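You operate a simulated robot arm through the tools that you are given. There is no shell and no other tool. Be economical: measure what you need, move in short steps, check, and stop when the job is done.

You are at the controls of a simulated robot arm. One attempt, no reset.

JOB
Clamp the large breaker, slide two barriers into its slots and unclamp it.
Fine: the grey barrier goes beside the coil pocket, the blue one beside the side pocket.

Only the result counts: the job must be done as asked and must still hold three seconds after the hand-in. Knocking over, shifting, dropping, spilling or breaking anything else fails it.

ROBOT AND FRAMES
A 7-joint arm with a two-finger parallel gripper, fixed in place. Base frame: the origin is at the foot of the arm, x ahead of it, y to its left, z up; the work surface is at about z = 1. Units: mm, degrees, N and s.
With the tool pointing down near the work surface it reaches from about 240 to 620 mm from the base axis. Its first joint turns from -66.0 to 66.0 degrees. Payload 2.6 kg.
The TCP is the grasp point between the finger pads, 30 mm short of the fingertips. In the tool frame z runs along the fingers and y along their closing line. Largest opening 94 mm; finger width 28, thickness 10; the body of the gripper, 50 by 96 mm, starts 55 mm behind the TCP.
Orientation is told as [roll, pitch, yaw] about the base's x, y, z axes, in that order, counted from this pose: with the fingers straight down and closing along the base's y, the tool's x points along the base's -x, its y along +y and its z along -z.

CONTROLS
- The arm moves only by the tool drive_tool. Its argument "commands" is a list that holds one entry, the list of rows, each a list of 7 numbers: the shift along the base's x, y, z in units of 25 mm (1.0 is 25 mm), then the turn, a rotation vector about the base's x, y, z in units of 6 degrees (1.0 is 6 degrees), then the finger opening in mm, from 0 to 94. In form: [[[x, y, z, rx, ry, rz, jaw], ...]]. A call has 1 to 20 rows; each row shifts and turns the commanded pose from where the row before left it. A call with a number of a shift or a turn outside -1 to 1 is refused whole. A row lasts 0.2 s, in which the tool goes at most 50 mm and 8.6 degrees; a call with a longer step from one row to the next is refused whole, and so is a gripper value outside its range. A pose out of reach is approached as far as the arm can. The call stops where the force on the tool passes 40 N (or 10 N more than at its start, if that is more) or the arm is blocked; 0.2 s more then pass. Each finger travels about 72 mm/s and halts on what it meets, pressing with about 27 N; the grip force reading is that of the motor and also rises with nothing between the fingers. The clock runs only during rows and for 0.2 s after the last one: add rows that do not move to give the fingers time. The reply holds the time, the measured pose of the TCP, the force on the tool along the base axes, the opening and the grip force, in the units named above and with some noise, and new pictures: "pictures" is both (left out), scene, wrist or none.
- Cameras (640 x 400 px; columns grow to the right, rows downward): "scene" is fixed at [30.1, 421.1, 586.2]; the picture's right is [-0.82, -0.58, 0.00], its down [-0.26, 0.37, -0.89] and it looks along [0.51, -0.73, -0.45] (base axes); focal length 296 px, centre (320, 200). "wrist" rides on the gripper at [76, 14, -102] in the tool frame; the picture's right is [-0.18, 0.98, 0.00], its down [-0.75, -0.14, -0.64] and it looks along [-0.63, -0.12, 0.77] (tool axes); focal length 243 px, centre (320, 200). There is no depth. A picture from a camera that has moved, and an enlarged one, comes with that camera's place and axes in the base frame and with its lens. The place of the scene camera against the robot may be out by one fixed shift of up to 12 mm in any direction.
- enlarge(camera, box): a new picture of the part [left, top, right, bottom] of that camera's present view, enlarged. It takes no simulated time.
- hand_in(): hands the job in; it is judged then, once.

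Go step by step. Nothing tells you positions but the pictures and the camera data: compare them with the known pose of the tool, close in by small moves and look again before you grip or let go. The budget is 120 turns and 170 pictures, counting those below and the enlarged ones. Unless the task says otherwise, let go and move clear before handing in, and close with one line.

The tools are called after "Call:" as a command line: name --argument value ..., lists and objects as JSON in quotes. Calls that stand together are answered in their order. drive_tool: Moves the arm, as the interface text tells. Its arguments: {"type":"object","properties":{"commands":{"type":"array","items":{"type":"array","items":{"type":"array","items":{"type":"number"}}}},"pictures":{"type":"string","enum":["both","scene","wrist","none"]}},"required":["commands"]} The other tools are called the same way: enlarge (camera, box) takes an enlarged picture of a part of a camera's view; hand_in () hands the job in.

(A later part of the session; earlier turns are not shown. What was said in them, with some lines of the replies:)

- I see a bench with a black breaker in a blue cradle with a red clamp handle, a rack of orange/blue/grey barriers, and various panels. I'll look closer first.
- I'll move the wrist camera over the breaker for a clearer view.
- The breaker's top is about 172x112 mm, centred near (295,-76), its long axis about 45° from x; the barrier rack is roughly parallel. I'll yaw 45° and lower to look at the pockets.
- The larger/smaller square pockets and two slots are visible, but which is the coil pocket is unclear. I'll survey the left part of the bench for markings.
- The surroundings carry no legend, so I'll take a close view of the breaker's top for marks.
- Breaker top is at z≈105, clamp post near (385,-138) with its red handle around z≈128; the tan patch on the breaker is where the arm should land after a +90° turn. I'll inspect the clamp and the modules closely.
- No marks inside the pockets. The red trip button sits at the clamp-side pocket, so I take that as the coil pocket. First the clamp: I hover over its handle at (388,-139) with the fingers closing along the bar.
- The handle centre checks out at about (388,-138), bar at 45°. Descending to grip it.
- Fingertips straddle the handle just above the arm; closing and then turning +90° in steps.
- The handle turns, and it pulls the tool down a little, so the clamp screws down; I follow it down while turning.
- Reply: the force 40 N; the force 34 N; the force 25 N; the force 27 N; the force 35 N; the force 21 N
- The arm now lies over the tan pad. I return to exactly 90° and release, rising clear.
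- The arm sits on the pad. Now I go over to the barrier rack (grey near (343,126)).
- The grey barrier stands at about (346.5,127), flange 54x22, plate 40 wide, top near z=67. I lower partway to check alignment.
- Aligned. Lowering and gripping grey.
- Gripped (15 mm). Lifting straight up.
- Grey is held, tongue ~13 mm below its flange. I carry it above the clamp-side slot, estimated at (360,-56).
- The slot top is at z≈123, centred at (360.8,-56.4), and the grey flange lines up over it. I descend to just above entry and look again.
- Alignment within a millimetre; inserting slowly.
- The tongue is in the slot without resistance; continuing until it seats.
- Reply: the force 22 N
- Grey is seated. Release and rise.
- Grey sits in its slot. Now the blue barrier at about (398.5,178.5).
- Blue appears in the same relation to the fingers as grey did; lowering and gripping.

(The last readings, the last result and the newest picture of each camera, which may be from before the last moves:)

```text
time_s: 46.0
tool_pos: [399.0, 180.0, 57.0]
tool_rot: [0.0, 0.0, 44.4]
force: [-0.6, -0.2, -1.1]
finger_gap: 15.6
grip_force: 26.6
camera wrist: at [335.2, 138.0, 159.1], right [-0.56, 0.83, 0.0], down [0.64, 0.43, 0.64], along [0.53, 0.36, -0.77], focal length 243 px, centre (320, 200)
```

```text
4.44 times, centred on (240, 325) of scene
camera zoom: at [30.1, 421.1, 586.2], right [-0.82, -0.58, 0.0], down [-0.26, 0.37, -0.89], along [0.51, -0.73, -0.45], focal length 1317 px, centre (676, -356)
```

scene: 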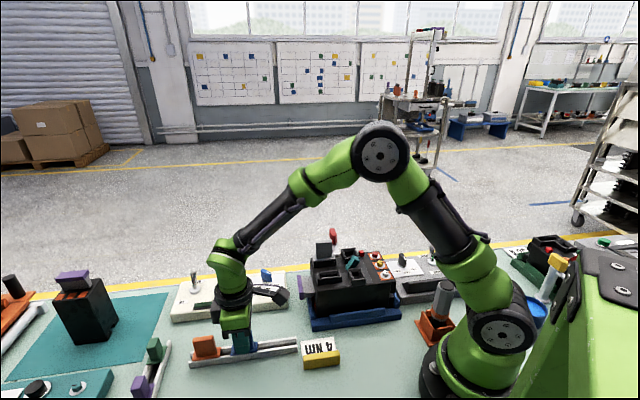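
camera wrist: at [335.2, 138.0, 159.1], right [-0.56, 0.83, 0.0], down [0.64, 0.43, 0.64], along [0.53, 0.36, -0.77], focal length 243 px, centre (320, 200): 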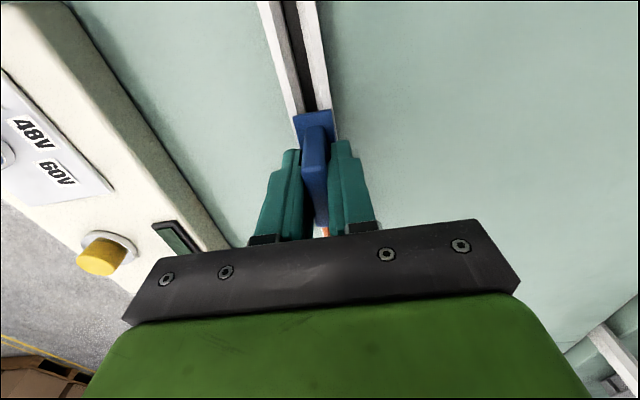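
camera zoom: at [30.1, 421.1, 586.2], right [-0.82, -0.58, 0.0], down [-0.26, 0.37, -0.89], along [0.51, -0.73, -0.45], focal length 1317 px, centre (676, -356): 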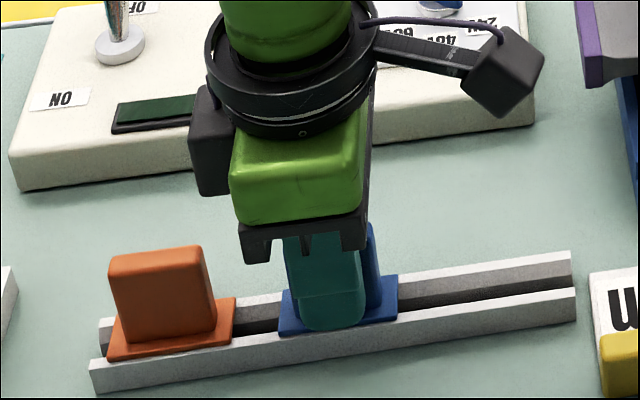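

Gripped. Lifting and carrying blue above the robot-side slot at about (318.8,-14.4).

Call:
drive_tool --commands '[[[0, 0, 0.3, 0, 0, 0, 5], [0, 0, 0.6, 0, 0, 0, 5], [0, 0, 1, 0, 0, 0, 5], [0, 0, 1, 0, 0, 0, 5], [0, 0, 1, 0, 0, 0, 5], [0, 0, 1, 0, 0, 0, 5], [0, 0, 1, 0, 0, 0, 5], [0, 0, 0.3, 0, 0, 0, 5], [-0.4, -0.97, 0, 0, 0, 0.1, 5], [-0.4, -0.97, 0, 0, 0, 0, 5], [-0.4, -0.97, 0, 0, 0, 0, 5], [-0.4, -0.97, 0, 0, 0, 0, 5], [-0.4, -0.97, 0, 0, 0, 0, 5], [-0.4, -0.97, 0, 0, 0, 0, 5], [-0.4, -0.97, 0, 0, 0, 0, 5], [-0.4, -0.97, 0, 0, 0, 0, 5], [0, 0, 0, 0, 0, 0, 5]]]'

Call:
enlarge --camera "wrist" --box '[280, 65, 355, 140]'

Call:
enlarge --camera "scene" --box '[290, 215, 370, 295]'

```text
time_s: 49.6
tool_pos: [318.9, -12.8, 209.9]
tool_rot: [0.0, -0.1, 45.1]
force: [0.3, 0.9, -0.8]
finger_gap: 15.5
grip_force: 27.1
camera wrist: at [255.0, -56.6, 313.5], right [-0.56, 0.83, 0.0], down [0.63, 0.43, 0.64], along [0.53, 0.36, -0.77], focal length 243 px, centre (320, 200)
```

scene: 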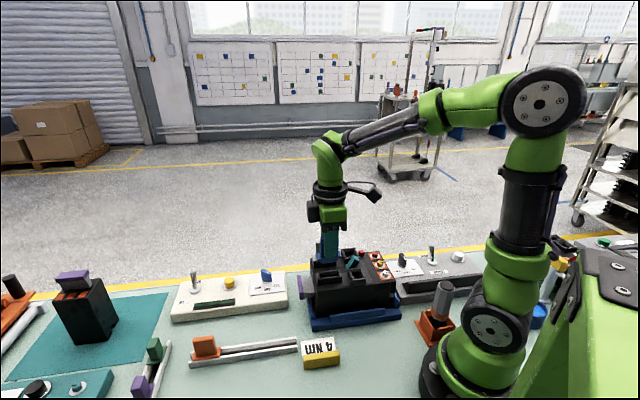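
wrist: 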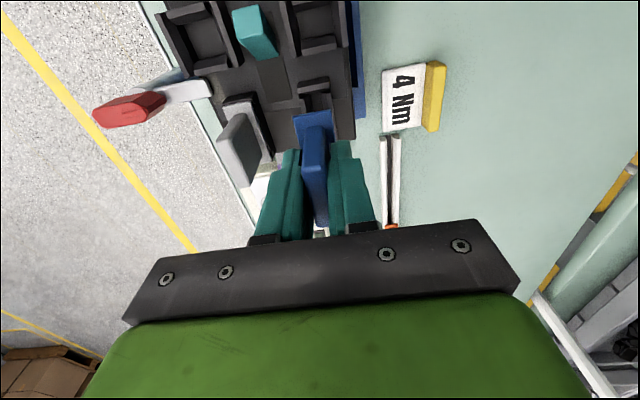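

```text
5.33 times, centred on (318, 102) of wrist
camera zoom: at [255.0, -56.6, 313.5], right [-0.56, 0.83, 0.0], down [0.63, 0.43, 0.64], along [0.53, 0.36, -0.77], focal length 1294 px, centre (333, 720)
```

zoom: 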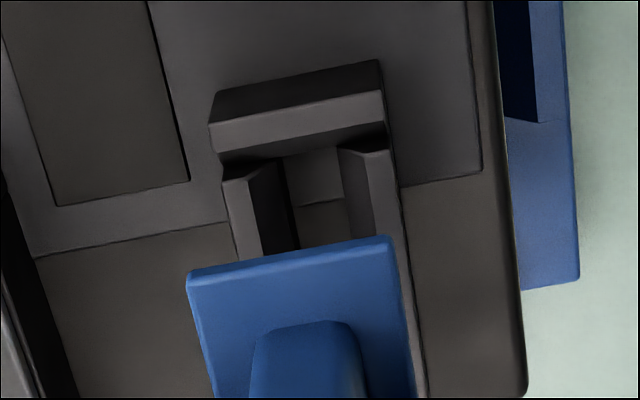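

```text
5.00 times, centred on (330, 255) of scene
camera zoom: at [30.1, 421.1, 586.2], right [-0.82, -0.58, 0.0], down [-0.26, 0.37, -0.89], along [0.51, -0.73, -0.45], focal length 1482 px, centre (270, -75)
```

zoom: 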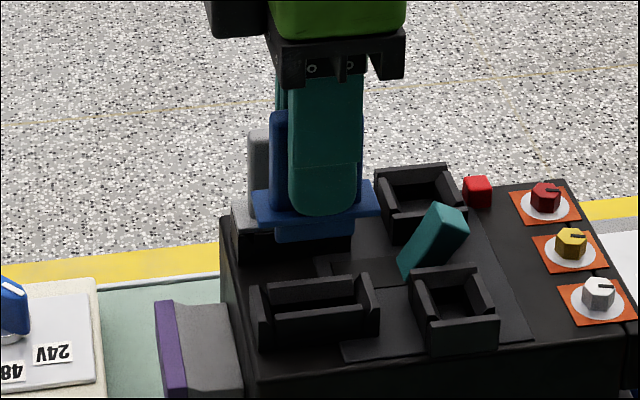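

Blue lines up over the slot as well. Descending to just above entry.

Call:
drive_tool --commands '[[[0, 0, -0.7, 0, 0, 0, 5], [0, 0, -0.6, 0, 0, 0, 5], [0, 0, 0, 0, 0, 0, 5]]]' --pictures "none"

Call:
enlarge --camera "wrist" --box '[280, 65, 355, 140]'

Call:
enlarge --camera "scene" --box '[305, 240, 360, 295]'

```text
time_s: 50.4
tool_pos: [317.8, -13.0, 179.1]
tool_rot: [0.0, 0.0, 45.0]
force: [0.4, 0.1, -1.7]
finger_gap: 15.5
grip_force: 26.6
```

```text
5.33 times, centred on (318, 102) of wrist
camera zoom: at [255.1, -56.3, 281.8], right [-0.56, 0.83, 0.0], down [0.63, 0.43, 0.64], along [0.53, 0.36, -0.77], focal length 1294 px, centre (333, 720)
```

zoom: 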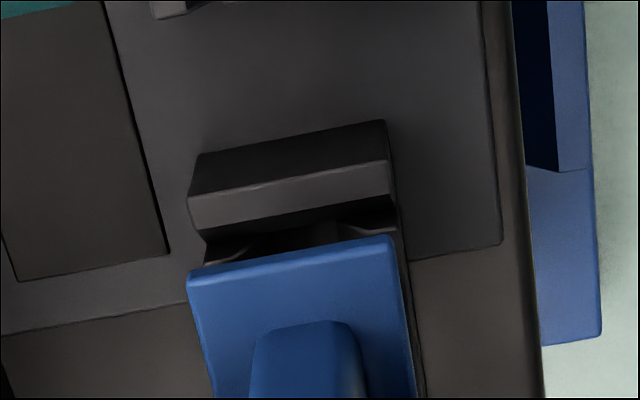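

```text
7.27 times, centred on (332, 268) of scene
camera zoom: at [30.1, 421.1, 586.2], right [-0.82, -0.58, 0.0], down [-0.26, 0.37, -0.89], along [0.51, -0.73, -0.45], focal length 2156 px, centre (229, -291)
```

zoom: 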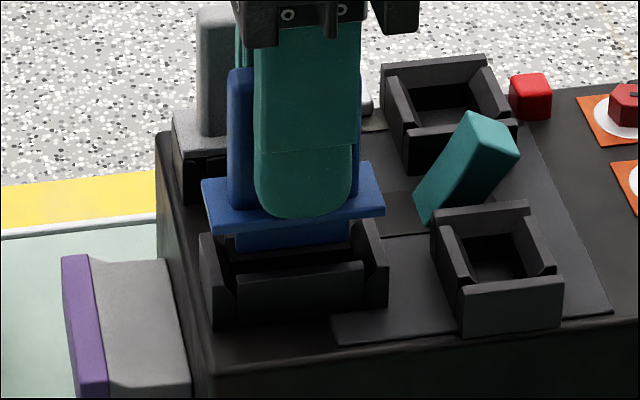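

Call:
drive_tool --commands '[[[0.01, -0.015, -0.25, 0, 0, 0, 5], [0, 0, -0.2, 0, 0, 0, 5], [0, 0, -0.2, 0, 0, 0, 5], [0, 0, -0.07, 0, 0, 0, 5], [0, 0, 0, 0, 0, 0, 5]]]' --pictures "none"

Call:
enlarge --camera "scene" --box '[305, 240, 360, 295]'

```text
time_s: 51.6
tool_pos: [320.7, -13.2, 160.4]
tool_rot: [0.0, 0.0, 44.9]
force: [0.4, 0.1, -1.1]
finger_gap: 15.3
grip_force: 26.9
```

```text
7.27 times, centred on (332, 268) of scene
camera zoom: at [30.1, 421.1, 586.2], right [-0.82, -0.58, 0.0], down [-0.26, 0.37, -0.89], along [0.51, -0.73, -0.45], focal length 2156 px, centre (229, -291)
```

zoom: 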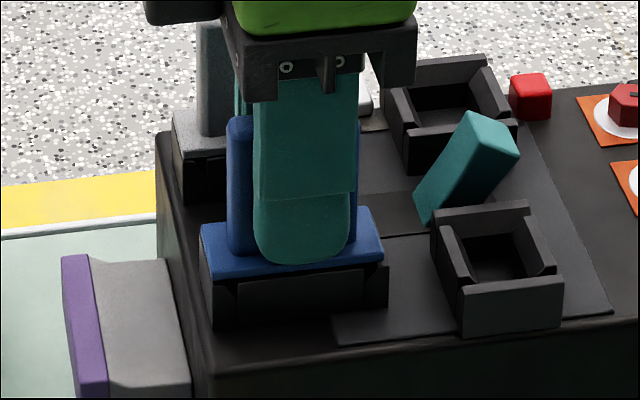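

Nearly seated; pressing the last millimetre until I feel contact.

Call:
drive_tool --commands '[[[0, 0, -0.06, 0, 0, 0, 5], [0, 0, -0.06, 0, 0, 0, 5], [0, 0, 0, 0, 0, 0, 5]]]' --pictures "none"

Call:
enlarge --camera "scene" --box '[308, 250, 348, 290]'

```text
time_s: 52.4
tool_pos: [319.4, -11.8, 158.7]
tool_rot: [-0.1, -0.1, 45.0]
force: [-1.2, 2.3, 21.9]
finger_gap: 15.5
grip_force: 27.6
```

```text
10.00 times, centred on (328, 270) of scene
camera zoom: at [30.0, 421.1, 586.2], right [-0.82, -0.58, 0.0], down [-0.26, 0.37, -0.89], along [0.51, -0.73, -0.45], focal length 2964 px, centre (240, -500)
```

zoom: 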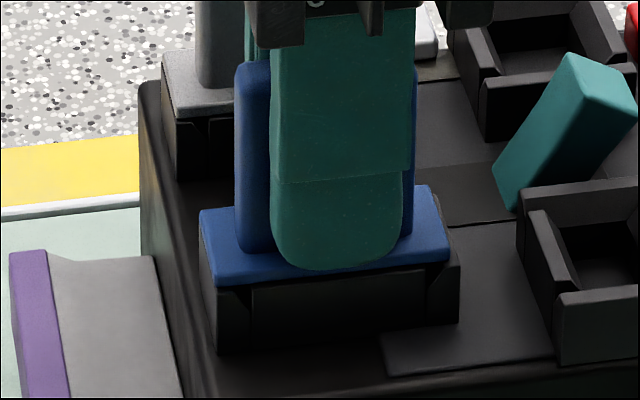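

Blue is seated. Release and rise.

Call:
drive_tool --commands '[[[0, 0, 0.05, 0, 0, 0, 5], [0, 0, 0, 0, 0, 0, 25], [0, 0, 0, 0, 0, 0, 36], [0, 0, 0, 0, 0, 0, 36], [0, 0, 0.5, 0, 0, 0, 36], [0, 0, 1, 0, 0, 0, 36], [0, 0, 1, 0, 0, 0, 36], [0, 0, 0.6, 0, 0, 0, 36], [0, 0, 0, 0, 0, 0, 36]]]'

Call:
enlarge --camera "scene" --box '[290, 220, 400, 330]'

Call:
enlarge --camera "scene" --box '[40, 260, 130, 350]'

```text
time_s: 54.4
tool_pos: [318.8, -14.0, 236.6]
tool_rot: [0.0, 0.0, 45.0]
force: [0.1, -0.4, -0.5]
finger_gap: 36.1
grip_force: 0.1
camera wrist: at [255.1, -56.7, 339.3], right [-0.57, 0.82, 0.0], down [0.63, 0.43, 0.64], along [0.53, 0.36, -0.77], focal length 243 px, centre (320, 200)
```

scene: 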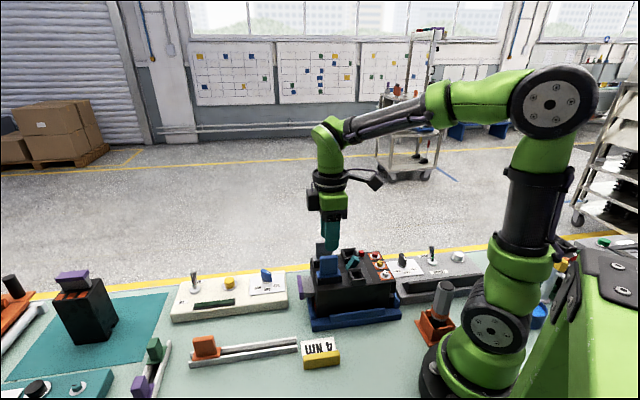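
wrist: 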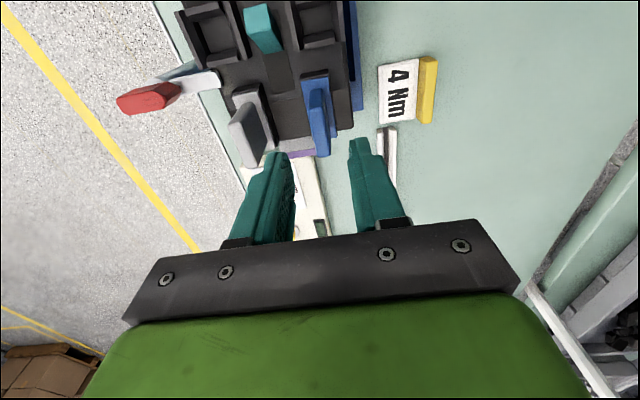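

```text
3.64 times, centred on (345, 275) of scene
camera zoom: at [30.1, 421.1, 586.2], right [-0.82, -0.58, 0.0], down [-0.26, 0.37, -0.89], along [0.51, -0.73, -0.45], focal length 1078 px, centre (229, -73)
```

zoom: 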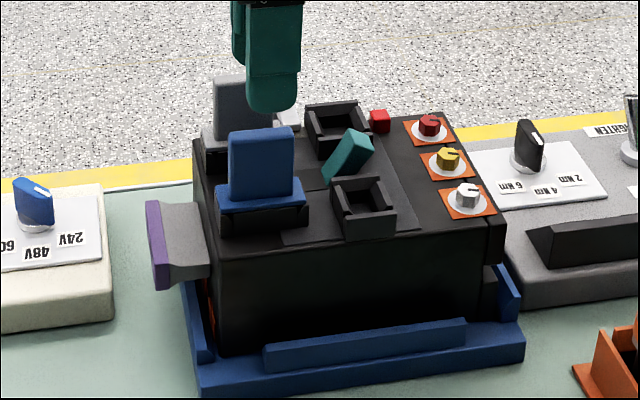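

```text
4.44 times, centred on (85, 305) of scene
camera zoom: at [30.1, 421.1, 586.2], right [-0.82, -0.58, 0.0], down [-0.26, 0.37, -0.89], along [0.51, -0.73, -0.45], focal length 1317 px, centre (1364, -267)
```

zoom: 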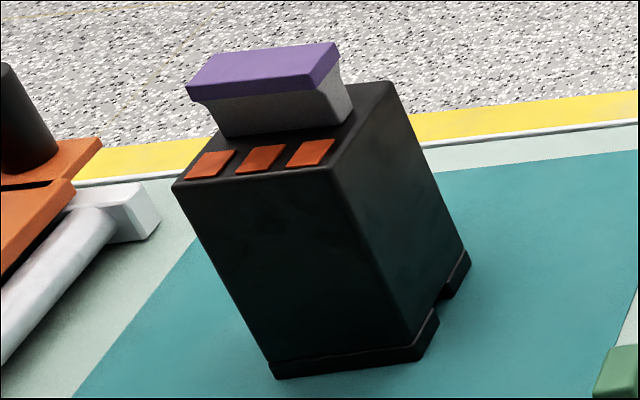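

Both barriers are in (grey at the coil pocket by the trip button, blue at the other). Now back to the clamp handle to unclamp.

Call:
drive_tool --commands '[[[0.56, -0.97, 0, 0, 0, 0.4, 60], [0.56, -0.97, 0, 0, 0, 0, 60], [0.56, -0.97, 0, 0, 0, 0, 60], [0.56, -0.97, 0, 0, 0, 0, 60], [0.56, -0.97, 0, 0, 0, 0, 60], [0, 0, -0.8, 0, 0, 0, 60], [0, 0, -0.8, 0, 0, 0, 60], [0, 0, 0, 0, 0, 0, 60]]]'

Call:
enlarge --camera "wrist" --box '[230, 60, 410, 200]'

```text
time_s: 56.2
tool_pos: [389.8, -135.2, 196.4]
tool_rot: [0.0, 0.0, 47.4]
force: [0.0, -0.1, -0.1]
finger_gap: 60.1
grip_force: 0.0
camera wrist: at [327.9, -180.8, 298.7], right [-0.6, 0.8, 0.0], down [0.61, 0.46, 0.64], along [0.51, 0.38, -0.77], focal length 243 px, centre (320, 200)
```

scene: 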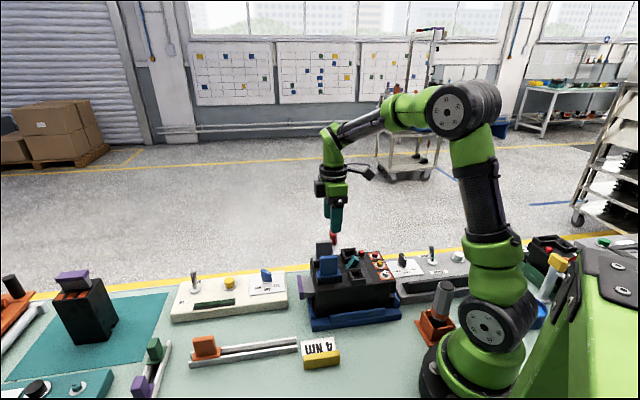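
wrist: 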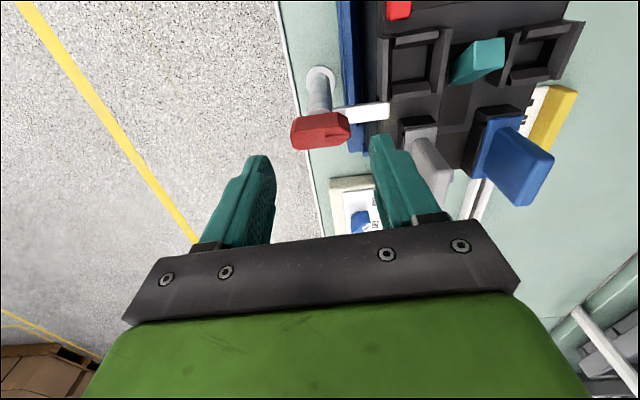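

```text
2.86 times, centred on (320, 130) of wrist
camera zoom: at [327.9, -180.8, 298.7], right [-0.6, 0.8, 0.0], down [0.61, 0.46, 0.64], along [0.51, 0.38, -0.77], focal length 693 px, centre (320, 400)
```

zoom: 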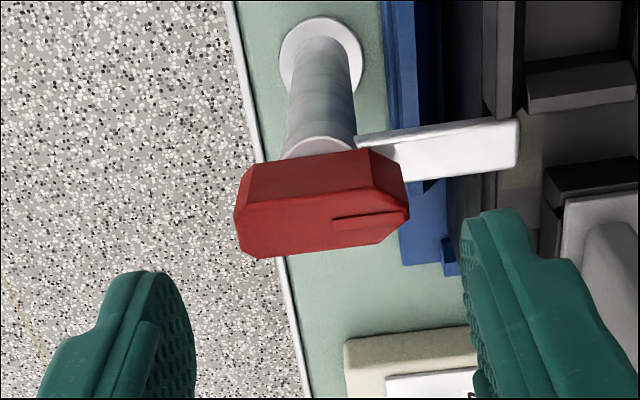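

Call:
drive_tool --commands '[[[0, 0, -0.6, 0, 0, 0, 60], [0, 0, -0.6, 0, 0, 0, 60], [0, 0, -0.58, 0, 0, 0, 60], [0, 0, 0, 0, 0, 0, 60], [0, 0, 0, 0, 0, 0, 30], [0, 0, 0, 0, 0, 0, 30], [0, 0, 0, 0, 0, 0, 30]]]' --pictures "wrist"

```text
time_s: 57.8
tool_pos: [389.6, -134.2, 150.9]
tool_rot: [0.2, 0.0, 47.2]
force: [-12.8, 5.8, 2.0]
finger_gap: 41.9
grip_force: 45.1
camera wrist: at [327.6, -180.2, 254.3], right [-0.6, 0.8, 0.0], down [0.62, 0.46, 0.64], along [0.51, 0.39, -0.77], focal length 243 px, centre (320, 200)
```

wrist: 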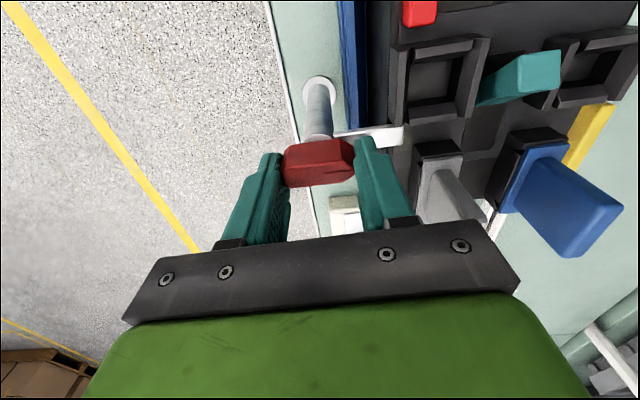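

Call:
drive_tool --commands '[[[-0.015, 0.008, 0, 0, 0, 0, 30], [0, 0, 0, 0, 0, -1, 30], [0, 0, 0, 0, 0, -1, 30], [0, 0, 0, 0, 0, -1, 30], [0, 0, 0, 0, 0, 0, 30]]]' --pictures "none"

```text
time_s: 59.0
tool_pos: [389.5, -134.7, 151.3]
tool_rot: [-0.2, 0.1, 29.4]
force: [8.5, -2.7, -14.7]
finger_gap: 42.0
grip_force: 45.6
```

Call:
drive_tool --commands '[[[0.01, 0, -0.02, 0, 0, -1, 30], [0, 0, 0, 0, 0, -1, 30], [0, 0, 0, 0, 0, -1, 30], [0, 0, 0, 0, 0, -1, 30], [0, 0, 0, 0, 0, 0, 30]]]' --pictures "none"

```text
time_s: 60.2
tool_pos: [390.4, -135.7, 151.4]
tool_rot: [-0.2, -0.2, 5.2]
force: [18.2, -19.6, -13.1]
finger_gap: 41.8
grip_force: 45.1
```

Call:
drive_tool --commands '[[[0.02, -0.025, -0.02, 0, 0, 0, 30], [0, 0, 0, 0, 0, -1, 30], [0, 0, 0, 0, 0, -1, 30], [0, 0, 0, 0, 0, -1, 30], [0, 0, 0, 0, 0, 0, 30]]]' --pictures "none"

```text
time_s: 61.4
tool_pos: [389.5, -136.2, 151.9]
tool_rot: [-0.2, -0.2, -12.8]
force: [5.8, -23.6, 7.8]
finger_gap: 41.9
grip_force: 45.2
```

Call:
drive_tool --commands '[[[0.0, -0.03, 0.01, 0, 0, 0, 30], [0, 0, 0, 0, 0, -1, 30], [0, 0, 0, 0, 0, -1, 30], [0, 0, 0, 0, 0, -1, 30], [0, 0, 0, 0, 0, 0, 30]]]' --pictures "none"

```text
time_s: 62.6
tool_pos: [389.8, -137.7, 152.3]
tool_rot: [-0.1, -0.2, -30.7]
force: [1.7, -24.4, 15.4]
finger_gap: 41.8
grip_force: 44.9
```

Call:
drive_tool --commands '[[[0.0, -0.03, 0.02, 0, 0, 0, 30], [0, 0, 0, 0, 0, -1, 30], [0, 0, 0, 0, 0, -1, 30], [0, 0, 0, 0, 0, -0.38, 30], [0, 0, 0, 0, 0, 0, 30]]]'

```text
time_s: 63.8
tool_pos: [389.2, -138.2, 150.9]
tool_rot: [-0.1, -0.1, -45.0]
force: [-4.3, -22.3, 9.2]
finger_gap: 41.8
grip_force: 45.1
camera wrist: at [345.4, -73.2, 254.2], right [0.82, 0.57, 0.0], down [0.43, -0.63, 0.64], along [0.36, -0.53, -0.77], focal length 243 px, centre (320, 200)
```

scene: 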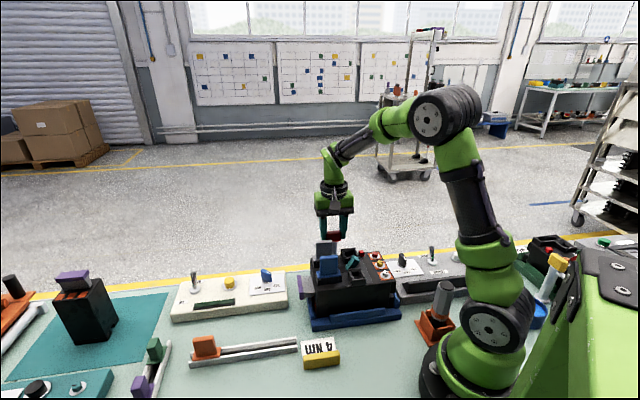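
wrist: 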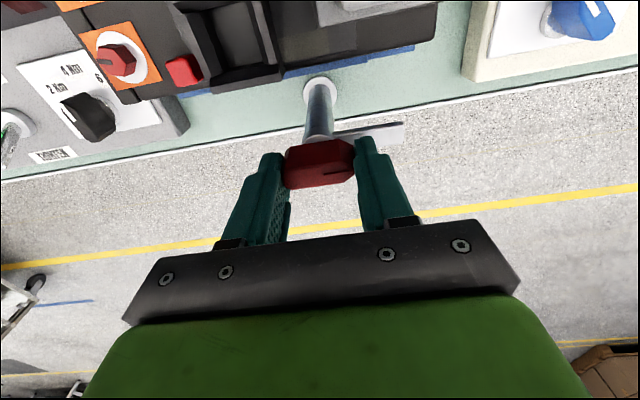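

The arm is back in its parked position; I release and move clear.

Call:
drive_tool --commands '[[[0, -0.02, 0, 0, 0, 0, 46], [0, 0, 0, 0, 0, 0, 66], [0, 0, 0, 0, 0, 0, 66], [0, 0, 0, 0, 0, 0, 66], [0, 0, 1, 0, 0, 0, 66], [0, 0, 1, 0, 0, 0, 66], [0, 0, 1, 0, 0, 0, 66], [-0.5, 0.5, 1, 0, 0, 0, 66], [-1, 0.5, 0, 0, 0, 0, 66], [-1, 0.5, 0, 0, 0, 0, 66], [0, 0, 0, 0, 0, 0, 66]]]'

Call:
enlarge --camera "scene" --box '[290, 220, 400, 330]'

Call:
enlarge --camera "wrist" --box '[200, 0, 440, 200]'

```text
time_s: 66.2
tool_pos: [326.5, -99.6, 250.6]
tool_rot: [0.0, 0.0, -44.8]
force: [-0.1, -0.1, -0.2]
finger_gap: 65.9
grip_force: 0.1
camera wrist: at [283.5, -34.5, 353.9], right [0.82, 0.57, 0.0], down [0.43, -0.63, 0.64], along [0.36, -0.53, -0.77], focal length 243 px, centre (320, 200)
```

scene: 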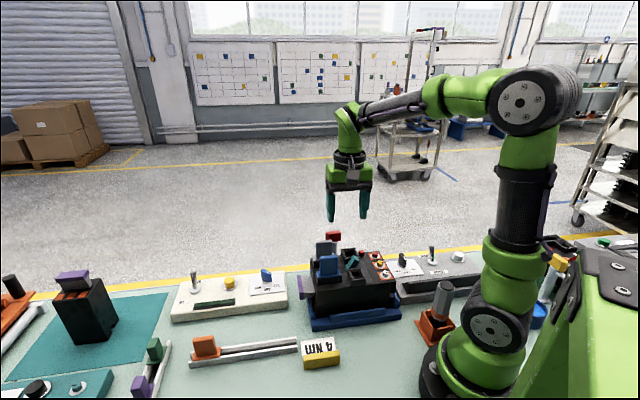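
wrist: 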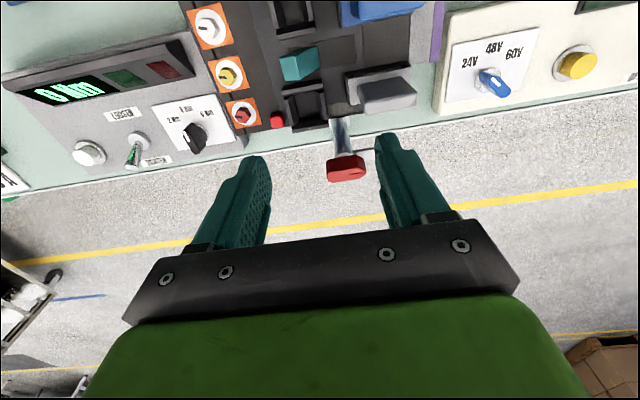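

```text
3.64 times, centred on (345, 275) of scene
camera zoom: at [30.0, 421.1, 586.2], right [-0.82, -0.58, 0.0], down [-0.26, 0.37, -0.89], along [0.51, -0.73, -0.45], focal length 1078 px, centre (229, -73)
```

zoom: 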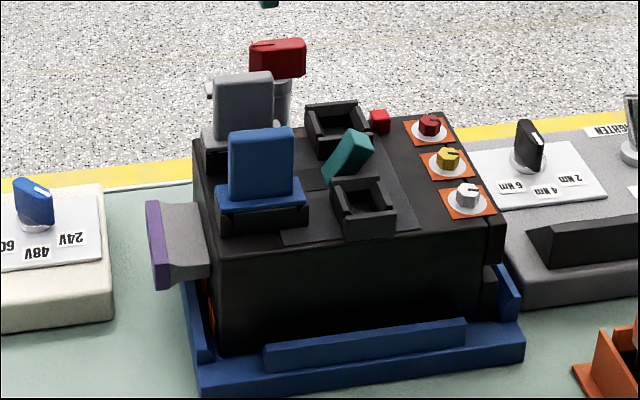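

```text
2.00 times, centred on (320, 100) of wrist
camera zoom: at [283.5, -34.5, 353.9], right [0.82, 0.57, 0.0], down [0.43, -0.63, 0.64], along [0.36, -0.53, -0.77], focal length 485 px, centre (320, 400)
```

zoom: 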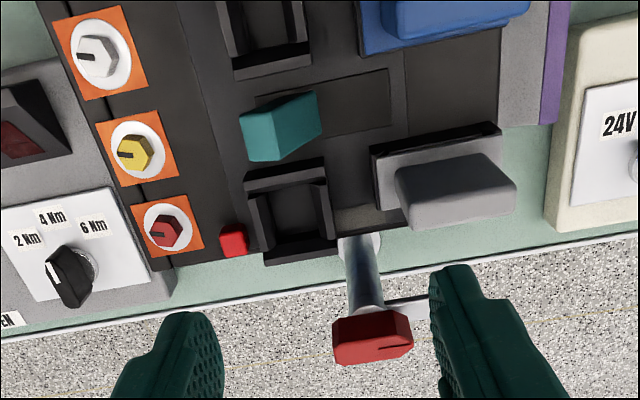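

The clamp is back in its parked position, both barriers are seated, and the breaker hasn't moved. I'm handing in.

Call:
hand_in

```text
The job is handed in.
```

I clamped the large breaker, seated the grey and blue barriers in its slots, then unclamped it and handed in; no verdict came back. **Pocket choice is a guess:** nothing on the bench marks which pocket is which, so I took the one next to the red trip button (clamp side) as the coil pocket. Grey is beside that one and blue is beside the other.
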